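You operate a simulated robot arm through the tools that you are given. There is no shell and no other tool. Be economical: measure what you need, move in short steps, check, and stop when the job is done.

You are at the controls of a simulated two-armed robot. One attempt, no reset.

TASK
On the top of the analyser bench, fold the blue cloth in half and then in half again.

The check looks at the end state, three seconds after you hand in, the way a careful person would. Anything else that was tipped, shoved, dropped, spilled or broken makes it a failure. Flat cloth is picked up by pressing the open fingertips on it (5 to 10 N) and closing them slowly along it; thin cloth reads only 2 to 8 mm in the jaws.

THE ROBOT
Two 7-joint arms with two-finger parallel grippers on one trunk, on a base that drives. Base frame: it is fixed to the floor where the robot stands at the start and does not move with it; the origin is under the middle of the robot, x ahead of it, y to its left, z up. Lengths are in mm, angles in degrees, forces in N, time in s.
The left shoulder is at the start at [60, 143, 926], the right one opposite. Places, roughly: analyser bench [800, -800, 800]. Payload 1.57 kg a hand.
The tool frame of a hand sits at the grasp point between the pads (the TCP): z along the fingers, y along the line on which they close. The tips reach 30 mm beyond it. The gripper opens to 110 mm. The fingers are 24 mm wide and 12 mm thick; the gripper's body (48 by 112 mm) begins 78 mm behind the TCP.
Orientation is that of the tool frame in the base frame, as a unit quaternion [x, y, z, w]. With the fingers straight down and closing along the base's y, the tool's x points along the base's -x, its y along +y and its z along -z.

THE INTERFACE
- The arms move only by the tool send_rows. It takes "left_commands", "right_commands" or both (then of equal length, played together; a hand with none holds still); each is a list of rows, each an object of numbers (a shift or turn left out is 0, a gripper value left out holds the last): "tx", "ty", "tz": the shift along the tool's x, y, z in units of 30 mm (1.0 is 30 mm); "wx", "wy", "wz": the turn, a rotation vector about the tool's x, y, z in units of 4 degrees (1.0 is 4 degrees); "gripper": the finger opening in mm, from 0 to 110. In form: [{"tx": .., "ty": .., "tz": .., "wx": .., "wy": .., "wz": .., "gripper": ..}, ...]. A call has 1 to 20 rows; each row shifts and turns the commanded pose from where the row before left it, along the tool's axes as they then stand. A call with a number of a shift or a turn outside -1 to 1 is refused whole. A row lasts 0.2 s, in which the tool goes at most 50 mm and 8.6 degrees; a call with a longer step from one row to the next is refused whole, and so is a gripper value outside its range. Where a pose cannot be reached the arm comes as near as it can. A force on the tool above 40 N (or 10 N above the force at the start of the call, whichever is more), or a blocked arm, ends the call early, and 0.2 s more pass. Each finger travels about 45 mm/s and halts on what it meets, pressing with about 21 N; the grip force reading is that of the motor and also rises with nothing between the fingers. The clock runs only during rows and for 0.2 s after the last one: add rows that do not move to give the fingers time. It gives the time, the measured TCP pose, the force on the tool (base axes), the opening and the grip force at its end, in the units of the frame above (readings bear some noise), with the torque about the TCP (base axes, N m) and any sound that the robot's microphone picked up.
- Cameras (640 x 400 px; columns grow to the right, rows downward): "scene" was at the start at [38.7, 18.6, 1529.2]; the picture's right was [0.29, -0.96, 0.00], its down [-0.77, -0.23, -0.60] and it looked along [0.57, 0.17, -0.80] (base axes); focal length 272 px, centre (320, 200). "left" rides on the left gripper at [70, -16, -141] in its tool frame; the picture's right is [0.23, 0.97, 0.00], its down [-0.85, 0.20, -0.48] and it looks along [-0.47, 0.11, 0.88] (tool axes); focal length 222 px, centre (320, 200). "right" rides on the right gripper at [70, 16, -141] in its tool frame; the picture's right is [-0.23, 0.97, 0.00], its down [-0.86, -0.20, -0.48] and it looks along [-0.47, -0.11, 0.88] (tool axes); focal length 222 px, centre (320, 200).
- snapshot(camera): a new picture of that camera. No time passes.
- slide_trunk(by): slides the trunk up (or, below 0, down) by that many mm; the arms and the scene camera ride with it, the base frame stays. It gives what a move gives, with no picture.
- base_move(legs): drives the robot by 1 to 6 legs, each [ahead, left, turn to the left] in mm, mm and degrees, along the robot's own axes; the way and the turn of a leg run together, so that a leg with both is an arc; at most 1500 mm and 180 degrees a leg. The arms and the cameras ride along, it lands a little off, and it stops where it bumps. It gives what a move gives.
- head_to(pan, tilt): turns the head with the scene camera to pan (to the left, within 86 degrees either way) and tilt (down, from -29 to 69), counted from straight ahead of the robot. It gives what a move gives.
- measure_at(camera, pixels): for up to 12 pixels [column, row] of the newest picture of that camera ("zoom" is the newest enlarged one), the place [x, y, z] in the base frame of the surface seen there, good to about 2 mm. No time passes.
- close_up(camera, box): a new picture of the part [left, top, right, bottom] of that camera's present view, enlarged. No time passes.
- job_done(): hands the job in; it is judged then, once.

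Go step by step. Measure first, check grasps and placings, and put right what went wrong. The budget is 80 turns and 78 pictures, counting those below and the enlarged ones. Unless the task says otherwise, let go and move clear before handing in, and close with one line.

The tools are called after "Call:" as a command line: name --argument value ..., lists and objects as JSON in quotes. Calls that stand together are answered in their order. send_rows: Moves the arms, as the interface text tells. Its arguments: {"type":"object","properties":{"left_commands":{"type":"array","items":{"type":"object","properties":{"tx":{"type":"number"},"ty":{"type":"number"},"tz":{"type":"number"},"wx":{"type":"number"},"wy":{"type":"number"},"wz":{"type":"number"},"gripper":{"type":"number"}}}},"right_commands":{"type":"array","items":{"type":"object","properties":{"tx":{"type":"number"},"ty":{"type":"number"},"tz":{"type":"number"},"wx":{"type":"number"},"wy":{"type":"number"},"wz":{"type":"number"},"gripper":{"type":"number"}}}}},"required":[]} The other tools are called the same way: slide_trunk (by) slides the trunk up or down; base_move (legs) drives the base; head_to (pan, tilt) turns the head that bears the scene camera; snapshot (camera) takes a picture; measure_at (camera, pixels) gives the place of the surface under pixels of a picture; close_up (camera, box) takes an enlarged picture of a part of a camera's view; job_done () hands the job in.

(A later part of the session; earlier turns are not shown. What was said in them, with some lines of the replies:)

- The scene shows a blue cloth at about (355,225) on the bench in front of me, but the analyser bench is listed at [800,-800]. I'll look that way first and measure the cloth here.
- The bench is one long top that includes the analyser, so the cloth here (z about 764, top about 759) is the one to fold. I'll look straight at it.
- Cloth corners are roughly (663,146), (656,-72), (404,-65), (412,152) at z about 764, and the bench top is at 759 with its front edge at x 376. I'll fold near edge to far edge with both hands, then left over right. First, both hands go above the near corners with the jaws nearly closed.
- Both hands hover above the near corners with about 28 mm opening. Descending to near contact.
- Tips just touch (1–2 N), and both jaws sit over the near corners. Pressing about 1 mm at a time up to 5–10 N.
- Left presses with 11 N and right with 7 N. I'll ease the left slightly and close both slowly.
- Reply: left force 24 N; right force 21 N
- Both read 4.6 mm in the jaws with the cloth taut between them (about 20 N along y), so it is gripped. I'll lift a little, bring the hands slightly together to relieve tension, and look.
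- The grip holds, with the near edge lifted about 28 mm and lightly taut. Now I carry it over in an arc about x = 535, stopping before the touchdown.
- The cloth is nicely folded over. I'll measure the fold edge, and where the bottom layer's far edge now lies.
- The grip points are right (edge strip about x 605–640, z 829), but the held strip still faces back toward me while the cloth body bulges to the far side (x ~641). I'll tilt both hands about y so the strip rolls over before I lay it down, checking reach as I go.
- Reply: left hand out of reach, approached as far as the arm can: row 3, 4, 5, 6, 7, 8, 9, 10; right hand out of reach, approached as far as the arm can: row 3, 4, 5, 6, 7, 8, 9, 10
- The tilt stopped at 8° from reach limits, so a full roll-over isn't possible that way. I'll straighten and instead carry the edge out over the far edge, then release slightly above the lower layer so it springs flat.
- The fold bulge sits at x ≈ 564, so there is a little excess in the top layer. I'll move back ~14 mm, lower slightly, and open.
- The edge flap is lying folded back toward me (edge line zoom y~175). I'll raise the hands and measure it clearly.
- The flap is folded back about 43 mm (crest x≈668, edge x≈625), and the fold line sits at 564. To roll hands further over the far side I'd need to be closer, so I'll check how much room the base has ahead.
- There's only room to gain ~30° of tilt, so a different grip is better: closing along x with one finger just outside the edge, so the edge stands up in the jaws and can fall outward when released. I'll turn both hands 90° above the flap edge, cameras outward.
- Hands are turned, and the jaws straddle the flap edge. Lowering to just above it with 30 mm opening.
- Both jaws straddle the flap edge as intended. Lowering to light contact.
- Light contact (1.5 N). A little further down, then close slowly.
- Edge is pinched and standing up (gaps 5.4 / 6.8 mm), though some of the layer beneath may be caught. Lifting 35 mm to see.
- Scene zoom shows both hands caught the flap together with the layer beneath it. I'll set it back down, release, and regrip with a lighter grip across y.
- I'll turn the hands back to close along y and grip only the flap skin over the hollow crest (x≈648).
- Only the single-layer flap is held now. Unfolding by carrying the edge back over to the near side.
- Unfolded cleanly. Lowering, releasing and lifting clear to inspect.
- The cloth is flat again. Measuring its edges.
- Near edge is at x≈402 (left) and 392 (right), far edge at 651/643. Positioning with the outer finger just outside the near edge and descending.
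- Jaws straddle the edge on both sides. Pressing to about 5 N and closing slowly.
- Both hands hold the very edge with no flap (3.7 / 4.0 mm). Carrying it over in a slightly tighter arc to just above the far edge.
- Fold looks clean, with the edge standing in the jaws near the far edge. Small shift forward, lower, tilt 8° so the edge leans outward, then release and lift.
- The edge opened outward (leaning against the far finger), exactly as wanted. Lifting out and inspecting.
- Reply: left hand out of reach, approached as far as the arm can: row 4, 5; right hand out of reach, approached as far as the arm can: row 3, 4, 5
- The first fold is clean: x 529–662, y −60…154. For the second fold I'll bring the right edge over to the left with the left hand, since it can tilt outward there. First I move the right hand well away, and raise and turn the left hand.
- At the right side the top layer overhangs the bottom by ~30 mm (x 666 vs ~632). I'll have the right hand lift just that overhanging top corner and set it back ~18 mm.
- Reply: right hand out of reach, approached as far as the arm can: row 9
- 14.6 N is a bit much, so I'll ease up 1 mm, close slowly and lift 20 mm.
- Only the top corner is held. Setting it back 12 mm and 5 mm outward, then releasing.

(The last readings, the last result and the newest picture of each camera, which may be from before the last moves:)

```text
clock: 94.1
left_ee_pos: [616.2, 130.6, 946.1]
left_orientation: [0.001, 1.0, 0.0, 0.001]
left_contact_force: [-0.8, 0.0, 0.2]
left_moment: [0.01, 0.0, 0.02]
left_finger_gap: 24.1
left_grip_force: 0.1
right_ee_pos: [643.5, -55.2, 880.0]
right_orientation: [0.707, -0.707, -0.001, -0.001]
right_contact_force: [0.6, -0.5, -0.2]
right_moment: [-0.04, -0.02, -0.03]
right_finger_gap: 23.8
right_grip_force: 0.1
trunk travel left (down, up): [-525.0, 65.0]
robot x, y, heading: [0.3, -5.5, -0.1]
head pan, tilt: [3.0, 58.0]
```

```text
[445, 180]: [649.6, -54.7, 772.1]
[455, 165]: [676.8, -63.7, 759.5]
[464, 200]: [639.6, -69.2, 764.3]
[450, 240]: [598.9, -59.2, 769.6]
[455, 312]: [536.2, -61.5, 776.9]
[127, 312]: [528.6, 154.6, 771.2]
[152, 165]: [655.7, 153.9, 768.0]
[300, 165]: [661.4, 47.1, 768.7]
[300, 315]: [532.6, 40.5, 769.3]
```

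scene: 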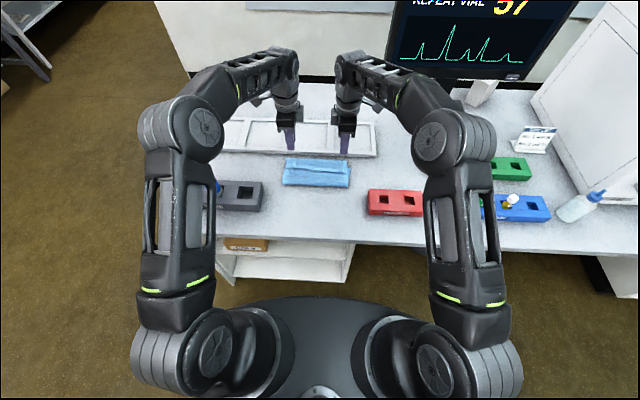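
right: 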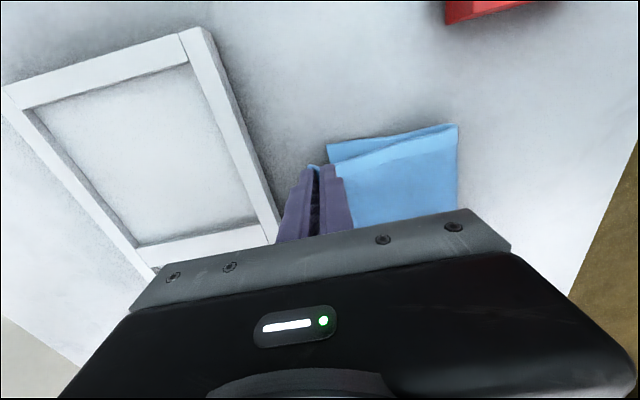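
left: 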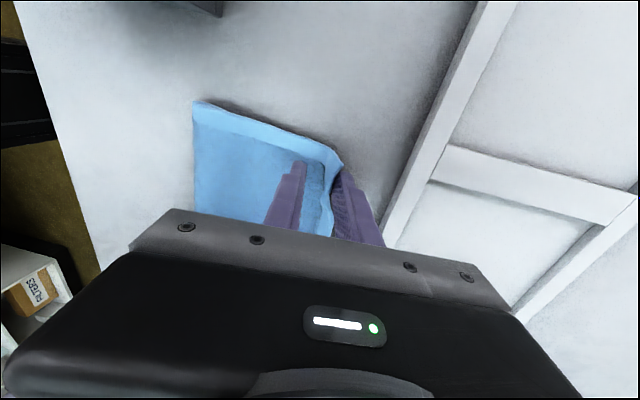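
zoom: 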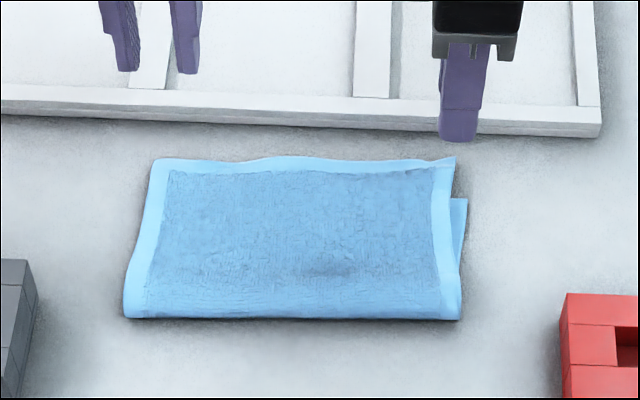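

Good enough: overhang is now under ~20 mm with a straight stack. The right hand moves away and the left goes over the middle of the right edge.

Call:
send_rows --right_commands '[{"tz": -0.8, "ty": 0.3}, {"tz": -0.8, "ty": 0.3}, {"tz": -0.8, "ty": 0.5}, {"tx": 0.9, "ty": 0.5}, {"tx": 0.9, "ty": 0.5}, {"tx": 0.9, "ty": 0.5}, {"tx": 0.9, "ty": 0.5}, {"tx": 0.9, "ty": 0.5}, {"tx": 0.9}, {"tx": 0.9}, {"tx": 0.9}, {"tx": 0.9}, {"tx": 0.9}, {"tx": 0.9}, {}]'

Call:
send_rows --left_commands '[{"tx": 0.0875, "ty": -0.784, "gripper": 28}, {"tx": 0.0875, "ty": -0.784}, {"tx": 0.0875, "ty": -0.784}, {"tx": 0.0875, "ty": -0.784}, {"tx": 0.0875, "ty": -0.784}, {"tx": 0.0875, "ty": -0.784}, {"tx": 0.0875, "ty": -0.784}, {"tx": 0.0875, "ty": -0.784}, {"tz": 0.8}, {"tz": 0.8}, {"tz": 0.8}, {"tz": 0.8}, {"tz": 0.6}, {"tz": 0.5}, {"tz": 0.3}, {}]'

Call:
snapshot --camera "left"

Call:
snapshot --camera "scene"

```text
clock: 97.3
left_ee_pos: [616.4, 131.5, 945.2]
left_orientation: [0.0, 1.0, 0.0, 0.0]
left_contact_force: [-0.5, 0.3, 0.2]
left_moment: [-0.03, -0.01, 0.02]
left_finger_gap: 23.9
left_grip_force: 0.1
right_ee_pos: [534.6, -351.0, 952.4]
right_orientation: [0.707, -0.707, 0.0, 0.0]
right_contact_force: [0.3, 0.2, -0.1]
right_moment: [0.02, -0.01, 0.01]
right_finger_gap: 23.8
right_grip_force: 0.1
trunk travel left (down, up): [-525.0, 65.0]
robot x, y, heading: [-1.1, -1.6, 0.1]
head pan, tilt: [3.0, 58.0]
```

```text
clock: 100.7
left_ee_pos: [595.7, -57.1, 808.3]
left_orientation: [0.0, 1.0, 0.0, 0.0]
left_contact_force: [0.0, 0.4, -0.9]
left_moment: [0.0, -0.02, -0.01]
left_finger_gap: 28.2
left_grip_force: 0.1
right_ee_pos: [534.4, -350.4, 952.1]
right_orientation: [-0.707, 0.707, 0.0, 0.0]
right_contact_force: [-0.4, 0.9, -0.1]
right_moment: [0.04, -0.01, -0.02]
right_finger_gap: 24.0
right_grip_force: 0.1
trunk travel left (down, up): [-525.0, 65.0]
robot x, y, heading: [-0.5, 1.6, 0.1]
head pan, tilt: [3.0, 58.0]
```

```text
19 pictures are left
```

left: 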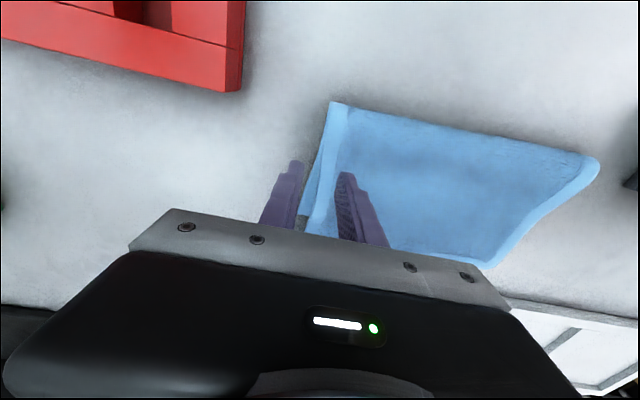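

```text
18 pictures are left
```

scene: 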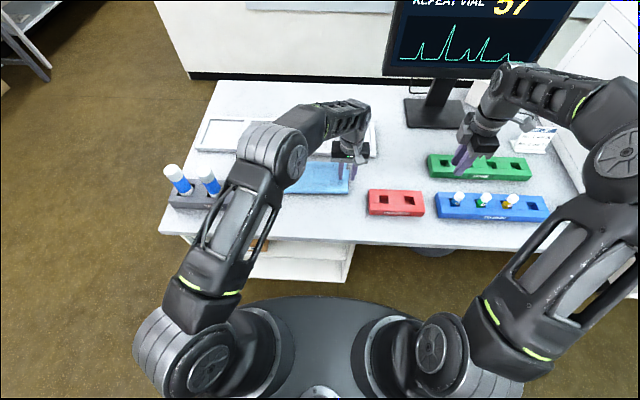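

The jaw straddles both layers' right edge in the left camera. Lowering to press ~8 N.

Call:
send_rows --left_commands '[{"tz": 0.2}, {"tz": 0.1}, {"tz": 0.06}, {"tz": 0.04}, {}]'

```text
clock: 101.9
left_ee_pos: [595.0, -56.0, 796.4]
left_orientation: [0.0, 1.0, 0.0, 0.0]
left_contact_force: [0.2, -0.4, 2.4]
left_moment: [0.05, -0.02, 0.03]
left_finger_gap: 28.2
left_grip_force: 0.0
right_ee_pos: [533.9, -351.0, 952.5]
right_orientation: [0.707, -0.707, 0.0, 0.0]
right_contact_force: [-0.1, -0.6, 0.4]
right_moment: [-0.02, 0.03, 0.0]
right_finger_gap: 24.2
right_grip_force: 0.1
trunk travel left (down, up): [-525.0, 65.0]
robot x, y, heading: [-3.3, -3.9, 0.3]
head pan, tilt: [3.0, 58.0]
```

Call:
send_rows --left_commands '[{"tz": 0.05}, {"tz": 0.04}, {}, {"gripper": 25}, {"gripper": 22}, {"gripper": 19}, {"gripper": 16}, {"gripper": 13}, {"gripper": 10}, {"gripper": 8}, {"gripper": 6}, {"gripper": 4}, {"gripper": 2}, {"gripper": 0}, {}, {}]'

Call:
send_rows --left_commands '[{"tz": -0.2}, {"tz": -0.3}, {"tz": -0.3}, {"tz": -0.3}, {}]'

Call:
close_up --camera "left" --box '[200, 60, 520, 260]'

Call:
close_up --camera "scene" --box '[256, 130, 384, 210]'

```text
clock: 105.3
left_ee_pos: [594.6, -55.7, 794.9]
left_orientation: [0.0, 1.0, 0.0, 0.001]
left_contact_force: [-1.0, 2.1, 23.9]
left_moment: [0.19, 0.03, -0.01]
left_finger_gap: 3.7
left_grip_force: 20.9
right_ee_pos: [534.2, -350.1, 953.3]
right_orientation: [0.707, -0.707, 0.0, -0.001]
right_contact_force: [-0.2, -0.6, 0.1]
right_moment: [-0.02, 0.0, 0.03]
right_finger_gap: 23.9
right_grip_force: 0.1
trunk travel left (down, up): [-525.0, 65.0]
robot x, y, heading: [-3.5, 2.0, 0.2]
head pan, tilt: [3.0, 58.0]
```

```text
clock: 106.5
left_ee_pos: [595.6, -56.2, 825.6]
left_orientation: [0.0, 1.0, 0.0, 0.0]
left_contact_force: [-0.8, 0.1, 0.2]
left_moment: [0.0, 0.02, -0.01]
left_finger_gap: 3.2
left_grip_force: 21.2
right_ee_pos: [535.6, -351.2, 953.3]
right_orientation: [0.707, -0.707, 0.0, 0.001]
right_contact_force: [-0.9, 0.1, 0.2]
right_moment: [-0.01, 0.02, -0.03]
right_finger_gap: 23.9
right_grip_force: 0.1
trunk travel left (down, up): [-525.0, 65.0]
robot x, y, heading: [0.3, 4.4, 0.0]
head pan, tilt: [3.0, 58.0]
```

```text
2.00 times, centred on (360, 160) of left
```

zoom: 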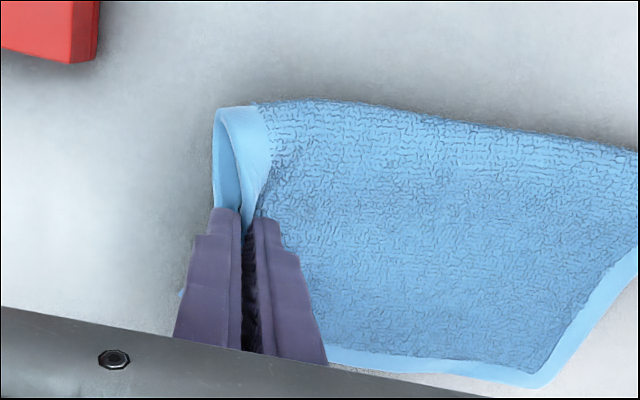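

```text
5.00 times, centred on (320, 170) of scene
```

zoom: 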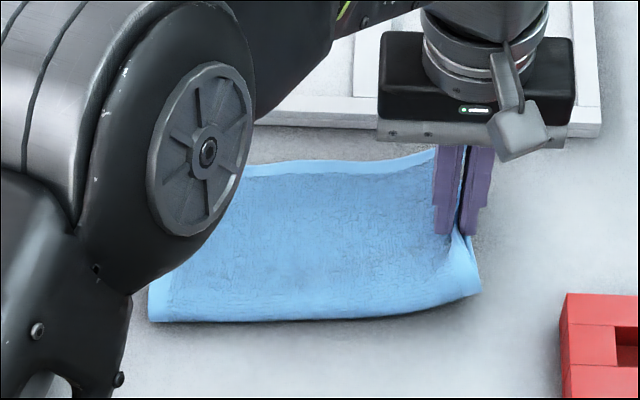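

The gap is only 3.2 mm, so perhaps just the top layer is held. Lifting a bit more to tell.

Call:
send_rows --left_commands '[{"tz": -0.5}, {"tz": -0.5}, {}]'

Call:
close_up --camera "left" --box '[200, 60, 520, 260]'

```text
clock: 107.3
left_ee_pos: [596.6, -57.3, 856.5]
left_orientation: [0.0, 1.0, 0.0, -0.001]
left_contact_force: [0.0, 0.7, 0.7]
left_moment: [-0.02, -0.02, -0.04]
left_finger_gap: 3.2
left_grip_force: 21.3
right_ee_pos: [535.4, -350.8, 952.5]
right_orientation: [0.707, -0.707, 0.0, 0.001]
right_contact_force: [-0.3, 0.0, 0.4]
right_moment: [0.0, 0.02, 0.0]
right_finger_gap: 24.1
right_grip_force: 0.0
trunk travel left (down, up): [-525.0, 65.0]
robot x, y, heading: [0.2, -2.4, 0.0]
head pan, tilt: [3.0, 58.0]
```

```text
2.00 times, centred on (360, 160) of left
```

zoom: 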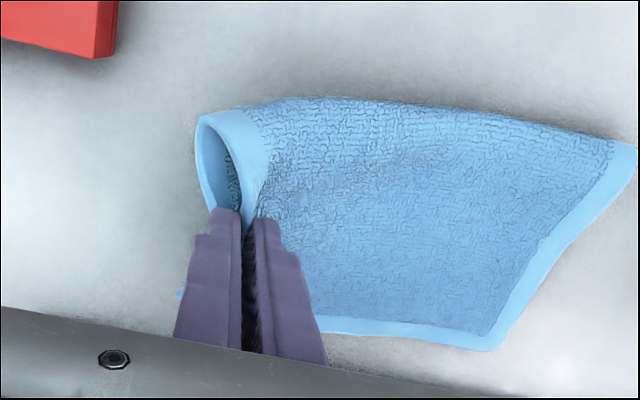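

The protruding sliver at (180,295) rose with the hand, so both layers are held. Carrying the right edge over to the left.

Call:
send_rows --left_commands '[{"ty": 0.39, "tz": -0.15}, {"ty": 0.39, "tz": -0.15}, {"ty": 0.39, "tz": -0.15}, {"ty": 0.39, "tz": -0.15}, {"ty": 0.475, "tz": -0.1}, {"ty": 0.475, "tz": -0.1}, {"ty": 0.475, "tz": -0.1}, {"ty": 0.475, "tz": -0.1}, {"ty": 0.4, "tz": 0.117}, {"ty": 0.4, "tz": 0.117}, {"ty": 0.4, "tz": 0.117}, {"ty": 0.4, "tz": 0.117}, {"ty": 0.39, "tz": 0.333}, {"ty": 0.39, "tz": 0.333}, {"ty": 0.39, "tz": 0.333}, {}]'

Call:
snapshot --camera "scene"

Call:
close_up --camera "left" --box '[160, 60, 480, 260]'

```text
clock: 110.7
left_ee_pos: [595.6, 129.1, 841.2]
left_orientation: [0.0, 1.0, 0.0, 0.0]
left_contact_force: [-0.2, -0.8, -1.2]
left_moment: [-0.02, -0.01, -0.05]
left_finger_gap: 3.1
left_grip_force: 20.8
right_ee_pos: [535.8, -350.3, 953.1]
right_orientation: [0.707, -0.707, 0.0, 0.001]
right_contact_force: [0.3, 0.0, -0.6]
right_moment: [0.0, -0.01, -0.03]
right_finger_gap: 24.0
right_grip_force: 0.0
trunk travel left (down, up): [-525.0, 65.0]
robot x, y, heading: [0.8, 1.0, -0.1]
head pan, tilt: [3.0, 58.0]
```

```text
14 pictures are left
```

scene: 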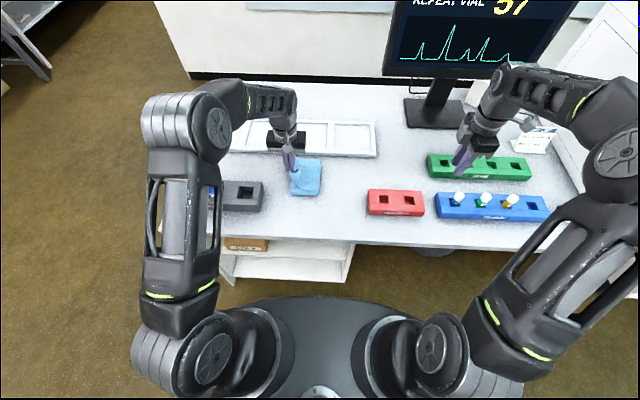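

```text
2.00 times, centred on (320, 160) of left
```

zoom: 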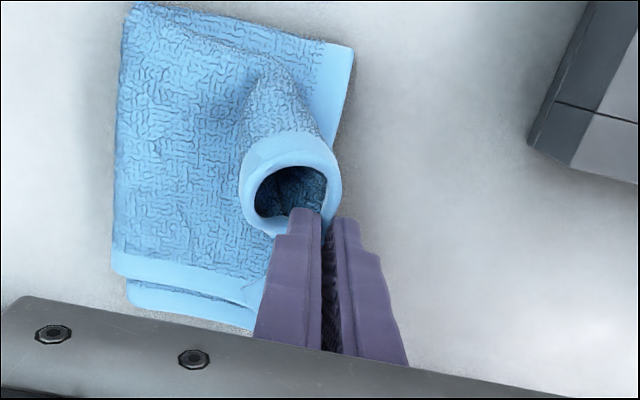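

Both layers came over and the quarter fold is forming. Shifting to the left edge, lowering, and tilting the hand outward so the edge lies down.

Call:
send_rows --left_commands '[{"ty": 0.3, "tz": 0.3}, {"ty": 0.3, "tz": 0.3}, {"wx": 1, "ty": 0.07}, {"wx": 1, "ty": 0.07}, {"wx": 1, "ty": 0.07}, {"wx": 1, "ty": 0.07}, {"wx": 1, "ty": 0.07}, {"wx": 1, "ty": 0.07}, {"wx": 1, "ty": 0.07}, {"wx": 1, "ty": 0.07}, {"wx": 1, "ty": 0.07}, {"wx": 1, "ty": 0.07}, {"wx": 1, "ty": 0.07}, {}]'

Call:
snapshot --camera "scene"

```text
clock: 113.7
left_ee_pos: [595.7, 169.8, 817.2]
left_orientation: [0.0, 0.927, -0.375, 0.001]
left_contact_force: [0.5, 0.4, -0.5]
left_moment: [0.07, 0.02, -0.03]
left_finger_gap: 2.8
left_grip_force: 21.3
right_ee_pos: [534.7, -351.0, 953.4]
right_orientation: [-0.707, 0.707, 0.001, 0.0]
right_contact_force: [-0.1, 0.1, -0.2]
right_moment: [0.02, 0.01, 0.01]
right_finger_gap: 23.9
right_grip_force: 0.1
trunk travel left (down, up): [-525.0, 65.0]
robot x, y, heading: [-0.5, -1.2, 0.3]
head pan, tilt: [3.0, 58.0]
```

```text
12 pictures are left
```

scene: 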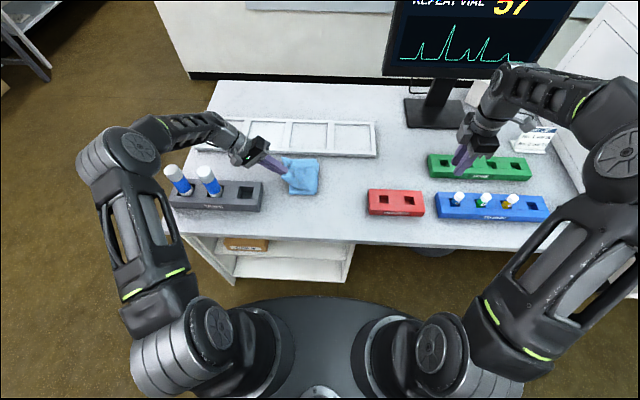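

Tip is at about (y 149, z 796), over the left edge. Lowering 15 mm, opening gently, and backing out along the fingers.

Call:
send_rows --left_commands '[{"tz": 0.12, "ty": 0.115}, {"tz": 0.12, "ty": 0.115}, {"tz": 0.12, "ty": 0.115}, {}, {"gripper": 5}, {"gripper": 8}, {"gripper": 12}, {"gripper": 15}, {}, {"tz": -0.3}, {"tz": -0.4}, {"tz": -0.5}, {}]'

Call:
close_up --camera "scene" --box '[240, 130, 368, 210]'

```text
clock: 116.5
left_ee_pos: [596.2, 194.5, 827.4]
left_orientation: [0.0, 0.927, -0.374, 0.0]
left_contact_force: [-0.1, -0.2, 0.1]
left_moment: [0.0, 0.01, 0.01]
left_finger_gap: 15.2
left_grip_force: 0.0
right_ee_pos: [533.8, -350.2, 952.4]
right_orientation: [0.707, -0.707, 0.0, -0.001]
right_contact_force: [-0.4, 0.2, 0.4]
right_moment: [0.01, 0.01, 0.01]
right_finger_gap: 24.3
right_grip_force: 0.2
trunk travel left (down, up): [-525.0, 65.0]
robot x, y, heading: [2.6, 0.0, -0.0]
head pan, tilt: [3.0, 58.0]
```

```text
5.00 times, centred on (304, 170) of scene
```

zoom: 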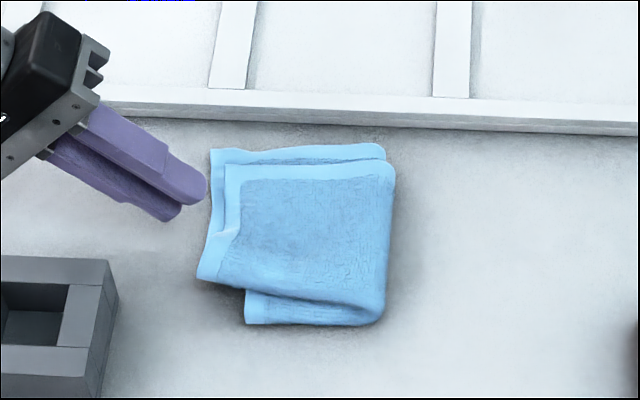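

A recognisable quarter fold. Measuring the corners to see how well the layers line up.

Call:
measure_at --camera "zoom" --pixels '[[213, 152], [385, 150], [390, 175], [380, 318], [248, 320], [199, 275], [228, 170], [238, 240], [300, 230], [330, 295], [215, 205]]'

```text
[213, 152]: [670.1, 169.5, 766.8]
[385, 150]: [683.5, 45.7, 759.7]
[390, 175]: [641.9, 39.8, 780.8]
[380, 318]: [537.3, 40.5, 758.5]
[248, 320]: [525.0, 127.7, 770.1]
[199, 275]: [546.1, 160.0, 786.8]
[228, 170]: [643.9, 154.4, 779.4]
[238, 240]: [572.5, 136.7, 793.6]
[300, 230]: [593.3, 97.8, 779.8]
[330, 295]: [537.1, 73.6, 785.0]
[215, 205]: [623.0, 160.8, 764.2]
```

The bottom layers' near-left corner sits at (525,128) while the top's is at (546,160). I'll press a closed fingertip on the protruding bottom strip and slide it left ~25 mm. First straighten the hand up.

Call:
send_rows --left_commands '[{"tz": -0.72, "ty": -0.69, "gripper": 0}, {"tz": -0.72, "ty": -0.69}, {"wx": -1}, {"wx": -1}, {"wx": -1}, {"wx": -1}, {"wx": -1}, {"wx": -1}, {"wx": -1}, {"wx": -1}, {"wx": -1}, {"wx": -1}, {"wx": -1}, {}]'

```text
clock: 119.5
left_ee_pos: [596.5, 195.1, 886.5]
left_orientation: [-0.001, 1.0, 0.001, 0.0]
left_contact_force: [0.1, -0.3, -0.7]
left_moment: [0.01, 0.0, 0.01]
left_finger_gap: 0.0
left_grip_force: 21.3
right_ee_pos: [536.0, -349.1, 953.4]
right_orientation: [0.707, -0.707, 0.0, 0.001]
right_contact_force: [-0.6, -1.2, 0.0]
right_moment: [-0.04, -0.01, -0.03]
right_finger_gap: 24.0
right_grip_force: 0.1
trunk travel left (down, up): [-525.0, 65.0]
robot x, y, heading: [-0.8, -1.3, 0.4]
head pan, tilt: [3.0, 58.0]
```

Call:
send_rows --left_commands '[{"tx": 0.596, "ty": -0.725}, {"tx": 0.596, "ty": -0.725}, {"tx": 0.596, "ty": -0.725}, {"tx": 0.596, "ty": -0.725}, {"tz": 0.8}, {"tz": 0.8}, {"tz": 0.7}, {"tz": 0.5}, {"tz": 0.1}, {}]'

Call:
snapshot --camera "left"

```text
clock: 121.7
left_ee_pos: [524.6, 106.9, 799.6]
left_orientation: [0.0, 1.0, 0.0, -0.001]
left_contact_force: [-0.3, -0.3, 0.5]
left_moment: [0.05, -0.01, -0.01]
left_finger_gap: 0.2
left_grip_force: 20.5
right_ee_pos: [534.6, -351.1, 954.0]
right_orientation: [0.708, -0.707, 0.001, 0.0]
right_contact_force: [-1.4, 0.8, 0.9]
right_moment: [0.01, -0.01, 0.0]
right_finger_gap: 23.7
right_grip_force: 0.0
trunk travel left (down, up): [-525.0, 65.0]
robot x, y, heading: [-1.1, 1.4, 0.1]
head pan, tilt: [3.0, 58.0]
```

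```text
10 pictures are left
```

left: 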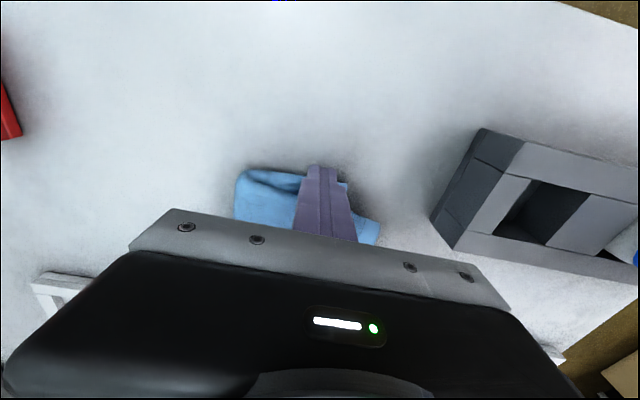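

Call:
send_rows --left_commands '[{"tz": 0.08}, {"tz": 0.06}, {"tz": 0.04}, {}]'

```text
clock: 122.7
left_ee_pos: [524.8, 107.0, 795.8]
left_orientation: [-0.001, 1.0, 0.0, 0.001]
left_contact_force: [-0.4, 0.0, 4.8]
left_moment: [-0.02, -0.04, 0.05]
left_finger_gap: 0.2
left_grip_force: 20.9
right_ee_pos: [535.2, -351.0, 953.3]
right_orientation: [-0.707, 0.707, -0.001, 0.0]
right_contact_force: [0.7, -0.1, 0.1]
right_moment: [0.01, -0.01, 0.01]
right_finger_gap: 24.0
right_grip_force: 0.1
trunk travel left (down, up): [-525.0, 65.0]
robot x, y, heading: [-1.4, -1.3, 0.1]
head pan, tilt: [3.0, 58.0]
```

Pressing with 4.8 N. Sliding left 28 mm with a touch more pressure, then lifting.

Call:
send_rows --left_commands '[{"tz": 0.03}, {"ty": 0.12}, {"ty": 0.12}, {"ty": 0.12}, {"ty": 0.12}, {"ty": 0.12}, {"ty": 0.12}, {"ty": 0.12}, {"ty": 0.12}, {}, {"tz": -0.2}, {"tz": -0.8}, {"tz": -0.9}, {"tz": -0.9, "ty": 0.4}, {"ty": 0.9}, {"ty": 0.9}, {}]'

Call:
close_up --camera "scene" --box '[240, 130, 368, 210]'

```text
clock: 126.3
left_ee_pos: [523.8, 201.2, 877.5]
left_orientation: [0.0, 1.0, -0.001, 0.0]
left_contact_force: [-0.4, 0.2, 0.1]
left_moment: [-0.01, 0.02, -0.01]
left_finger_gap: 0.0
left_grip_force: 21.0
right_ee_pos: [535.7, -350.5, 953.6]
right_orientation: [-0.707, 0.707, 0.0, 0.0]
right_contact_force: [0.6, -0.5, 0.0]
right_moment: [0.02, 0.03, -0.03]
right_finger_gap: 24.1
right_grip_force: 0.1
trunk travel left (down, up): [-525.0, 65.0]
robot x, y, heading: [1.5, 2.0, -0.1]
head pan, tilt: [3.0, 58.0]
```

```text
5.00 times, centred on (304, 170) of scene
```

zoom: 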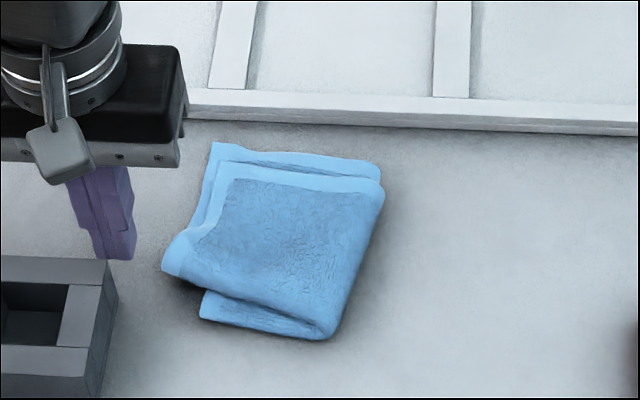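

The whole stack rotated together rather than shearing. I'll measure and instead adjust the overhanging top corner at zoom (165,268).

Call:
measure_at --camera "zoom" --pixels '[[213, 146], [376, 168], [382, 185], [330, 335], [205, 316], [166, 268], [222, 182], [205, 230], [190, 255], [180, 245], [230, 210], [210, 280]]'

```text
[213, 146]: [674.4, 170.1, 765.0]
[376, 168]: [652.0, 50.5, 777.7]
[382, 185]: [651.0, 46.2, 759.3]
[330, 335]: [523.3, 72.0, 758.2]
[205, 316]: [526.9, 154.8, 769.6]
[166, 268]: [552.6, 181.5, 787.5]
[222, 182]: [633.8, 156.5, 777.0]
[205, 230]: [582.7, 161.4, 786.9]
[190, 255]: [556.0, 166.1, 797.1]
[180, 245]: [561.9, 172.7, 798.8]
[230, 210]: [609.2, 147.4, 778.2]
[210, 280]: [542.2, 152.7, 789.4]
```

Top near-left corner is at (552,181,787), raised and overhanging; it should be near (530,157). I'll pinch it lightly and re-place it.

Call:
send_rows --left_commands '[{"tx": -0.64, "ty": -0.55, "gripper": 44}, {"tx": -0.64, "ty": -0.55}, {}, {"tz": 0.7}, {"tz": 0.6}, {"tz": 0.4}, {"tz": 0.25}, {"tz": 0.15}, {}]'

Call:
close_up --camera "left" --box '[160, 60, 480, 260]'

```text
clock: 128.3
left_ee_pos: [564.0, 169.3, 815.7]
left_orientation: [0.0, 1.0, 0.0, 0.0]
left_contact_force: [-0.3, 0.4, -0.5]
left_moment: [0.0, -0.02, -0.03]
left_finger_gap: 44.1
left_grip_force: 0.1
right_ee_pos: [535.7, -350.9, 953.0]
right_orientation: [-0.707, 0.708, -0.001, 0.0]
right_contact_force: [0.5, 0.4, 0.4]
right_moment: [0.01, -0.04, 0.0]
right_finger_gap: 24.2
right_grip_force: 0.1
trunk travel left (down, up): [-525.0, 65.0]
robot x, y, heading: [-2.3, 0.7, 0.2]
head pan, tilt: [3.0, 58.0]
```

```text
2.00 times, centred on (320, 160) of left
```

zoom: 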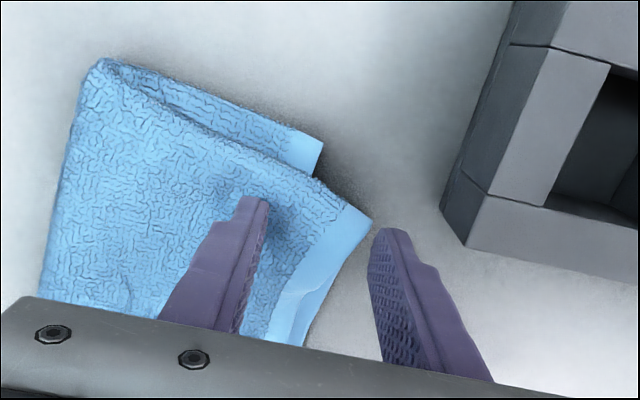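

The jaw straddles the overhanging corner. Lowering 6 mm and closing.

Call:
send_rows --left_commands '[{"tz": 0.1}, {"tz": 0.1}, {"gripper": 36}, {"gripper": 30}, {"gripper": 24}, {"gripper": 18}, {"gripper": 13}, {"gripper": 9}, {"gripper": 6}, {"gripper": 3}, {"gripper": 0}, {}, {"tz": -0.2}, {"tz": -0.2}, {}]'

Call:
close_up --camera "left" --box '[160, 60, 480, 260]'

```text
clock: 131.5
left_ee_pos: [561.2, 168.1, 822.3]
left_orientation: [0.0, 1.0, 0.0, 0.001]
left_contact_force: [0.1, 0.3, -0.2]
left_moment: [0.03, -0.02, 0.0]
left_finger_gap: 4.7
left_grip_force: 20.4
right_ee_pos: [535.2, -351.0, 952.1]
right_orientation: [-0.707, 0.707, 0.001, 0.0]
right_contact_force: [-0.2, 0.2, 0.0]
right_moment: [0.0, 0.0, 0.03]
right_finger_gap: 23.9
right_grip_force: 0.1
trunk travel left (down, up): [-525.0, 65.0]
robot x, y, heading: [2.0, 1.0, 0.0]
head pan, tilt: [3.0, 58.0]
```

```text
2.00 times, centred on (320, 160) of left
```

zoom: 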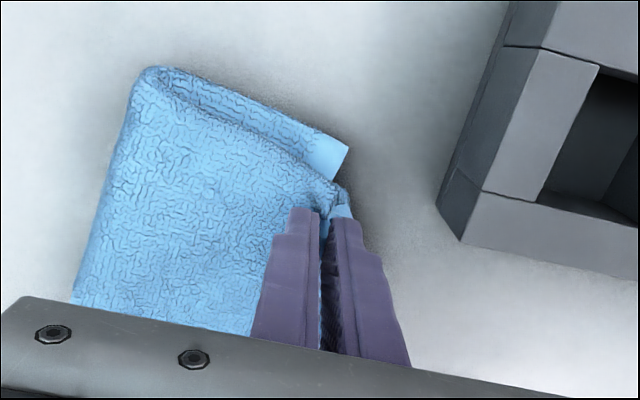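

Corner gripped (4.7 mm). Lift slightly, rotate 16°, shift back (−18, −20), lower, tilt outward, release.

Call:
send_rows --left_commands '[{"tz": -0.3}, {"tx": 0.15, "ty": -0.17}, {"tx": 0.15, "ty": -0.17}, {"tx": 0.15, "ty": -0.17}, {"tx": 0.15, "ty": -0.17}, {"wz": -1}, {"wz": -1}, {"wz": -1}, {"wz": -1}, {"wx": 1, "ty": 0.07, "tz": 0.1}, {"wx": 1, "ty": 0.07, "tz": 0.1}, {"wx": 1, "ty": 0.07, "tz": 0.1}, {"wx": 1, "ty": 0.07, "tz": 0.1}, {"wx": 1, "ty": 0.07, "tz": 0.1}, {"wx": 1, "ty": 0.07, "tz": 0.1}, {}]'

Call:
close_up --camera "scene" --box '[240, 130, 368, 210]'

```text
clock: 134.9
left_ee_pos: [542.1, 156.7, 810.0]
left_orientation: [-0.137, 0.968, -0.206, 0.03]
left_contact_force: [0.2, -0.4, 0.1]
left_moment: [0.07, 0.01, 0.01]
left_finger_gap: 3.8
left_grip_force: 21.1
right_ee_pos: [534.1, -350.6, 952.5]
right_orientation: [0.708, -0.707, 0.001, 0.0]
right_contact_force: [0.1, -0.1, -0.4]
right_moment: [-0.01, -0.03, -0.02]
right_finger_gap: 24.0
right_grip_force: 0.1
trunk travel left (down, up): [-525.0, 65.0]
robot x, y, heading: [3.2, -1.5, 0.1]
head pan, tilt: [3.0, 58.0]
```

```text
5.00 times, centred on (304, 170) of scene
```

zoom: 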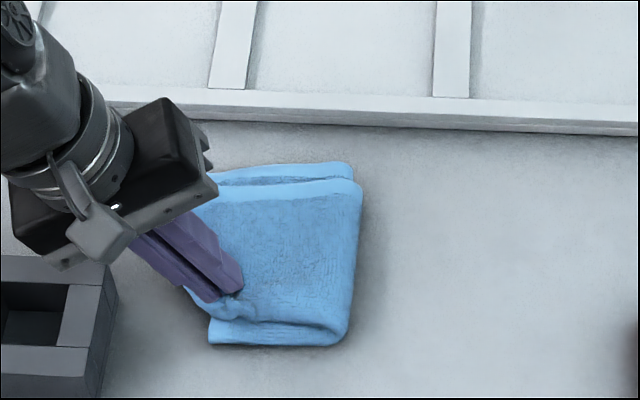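

Stack now looks well aligned. Lowering slightly, opening and backing out.

Call:
send_rows --left_commands '[{"tz": 0.12}, {}, {"gripper": 5}, {"gripper": 9}, {"gripper": 13}, {"gripper": 17}, {}, {"tz": -0.3}, {"tz": -0.5}, {"tz": -0.8}, {"tz": -0.8}, {"tz": -0.8}, {"wx": -1}, {"wx": -1}, {"wx": -1}, {"wx": -1}, {"wx": -1}, {"wx": -1}, {}]'

Call:
close_up --camera "scene" --box '[240, 130, 368, 210]'

```text
clock: 138.9
left_ee_pos: [531.7, 194.0, 895.0]
left_orientation: [-0.14, 0.99, 0.0, 0.0]
left_contact_force: [0.2, 0.2, -0.6]
left_moment: [0.01, 0.02, 0.01]
left_finger_gap: 17.2
left_grip_force: 0.0
right_ee_pos: [535.5, -350.9, 952.6]
right_orientation: [-0.707, 0.708, 0.0, 0.0]
right_contact_force: [0.3, -0.2, 0.6]
right_moment: [-0.03, 0.0, 0.04]
right_finger_gap: 23.8
right_grip_force: 0.0
trunk travel left (down, up): [-525.0, 65.0]
robot x, y, heading: [0.5, 0.0, 0.2]
head pan, tilt: [3.0, 58.0]
```

```text
5.00 times, centred on (304, 170) of scene
```

zoom: 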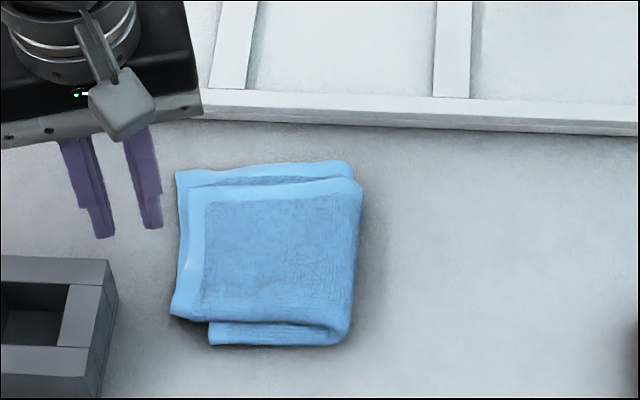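

Call:
measure_at --camera "zoom" --pixels '[[180, 174], [348, 166], [355, 185], [342, 338], [212, 340], [175, 308], [190, 200], [190, 260], [270, 250]]'

```text
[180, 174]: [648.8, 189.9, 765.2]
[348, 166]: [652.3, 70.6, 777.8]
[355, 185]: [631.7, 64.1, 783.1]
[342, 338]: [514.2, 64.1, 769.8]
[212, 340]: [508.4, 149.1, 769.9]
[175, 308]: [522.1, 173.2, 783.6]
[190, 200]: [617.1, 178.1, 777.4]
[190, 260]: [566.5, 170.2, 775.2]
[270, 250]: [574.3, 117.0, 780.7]
```

Neat quarter fold: about 140 × 115 mm, layers aligned within ~20 mm. I'll raise the left hand clear and check the whole bench.

Call:
send_rows --left_commands '[{"tz": -0.8}, {"tz": -0.8}, {"tz": -0.8}, {"tz": -0.8}, {"tx": 0.6}, {"tx": 0.6}, {"tx": 0.6}, {}]'

Call:
snapshot --camera "scene"

```text
clock: 140.7
left_ee_pos: [479.5, 177.9, 990.4]
left_orientation: [-0.138, 0.99, 0.0, 0.0]
left_contact_force: [0.3, -0.1, 1.2]
left_moment: [-0.01, 0.02, -0.02]
left_finger_gap: 17.1
left_grip_force: 0.1
right_ee_pos: [536.4, -350.4, 953.2]
right_orientation: [-0.707, 0.708, 0.0, 0.001]
right_contact_force: [0.7, 0.3, -0.7]
right_moment: [0.0, 0.02, 0.02]
right_finger_gap: 24.1
right_grip_force: 0.1
trunk travel left (down, up): [-525.0, 65.0]
robot x, y, heading: [-1.3, -2.0, -0.2]
head pan, tilt: [3.0, 58.0]
```

```text
4 pictures are left
```

scene: 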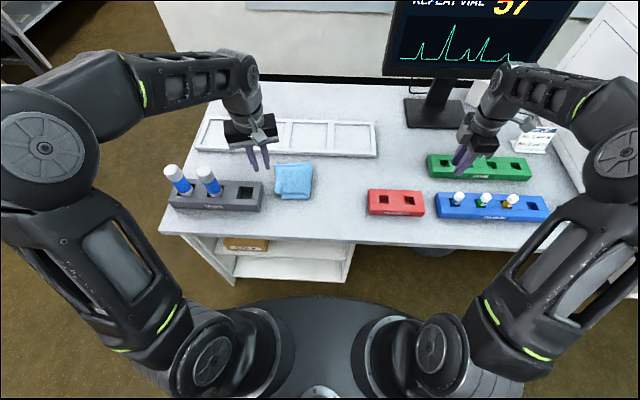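

The cloth at (294,180) is folded in quarters, the vials, racks and tray are in place, and both hands are clear. Handing in.

Call:
job_done

```text
The job is handed in.
```

I folded the blue cloth in half and then in half again on the analyser bench. It now measures about 140 × 115 mm, and the layers line up to within roughly 30 mm at the worst corner. Both hands are clear, and in the last picture nothing else on the bench had moved.
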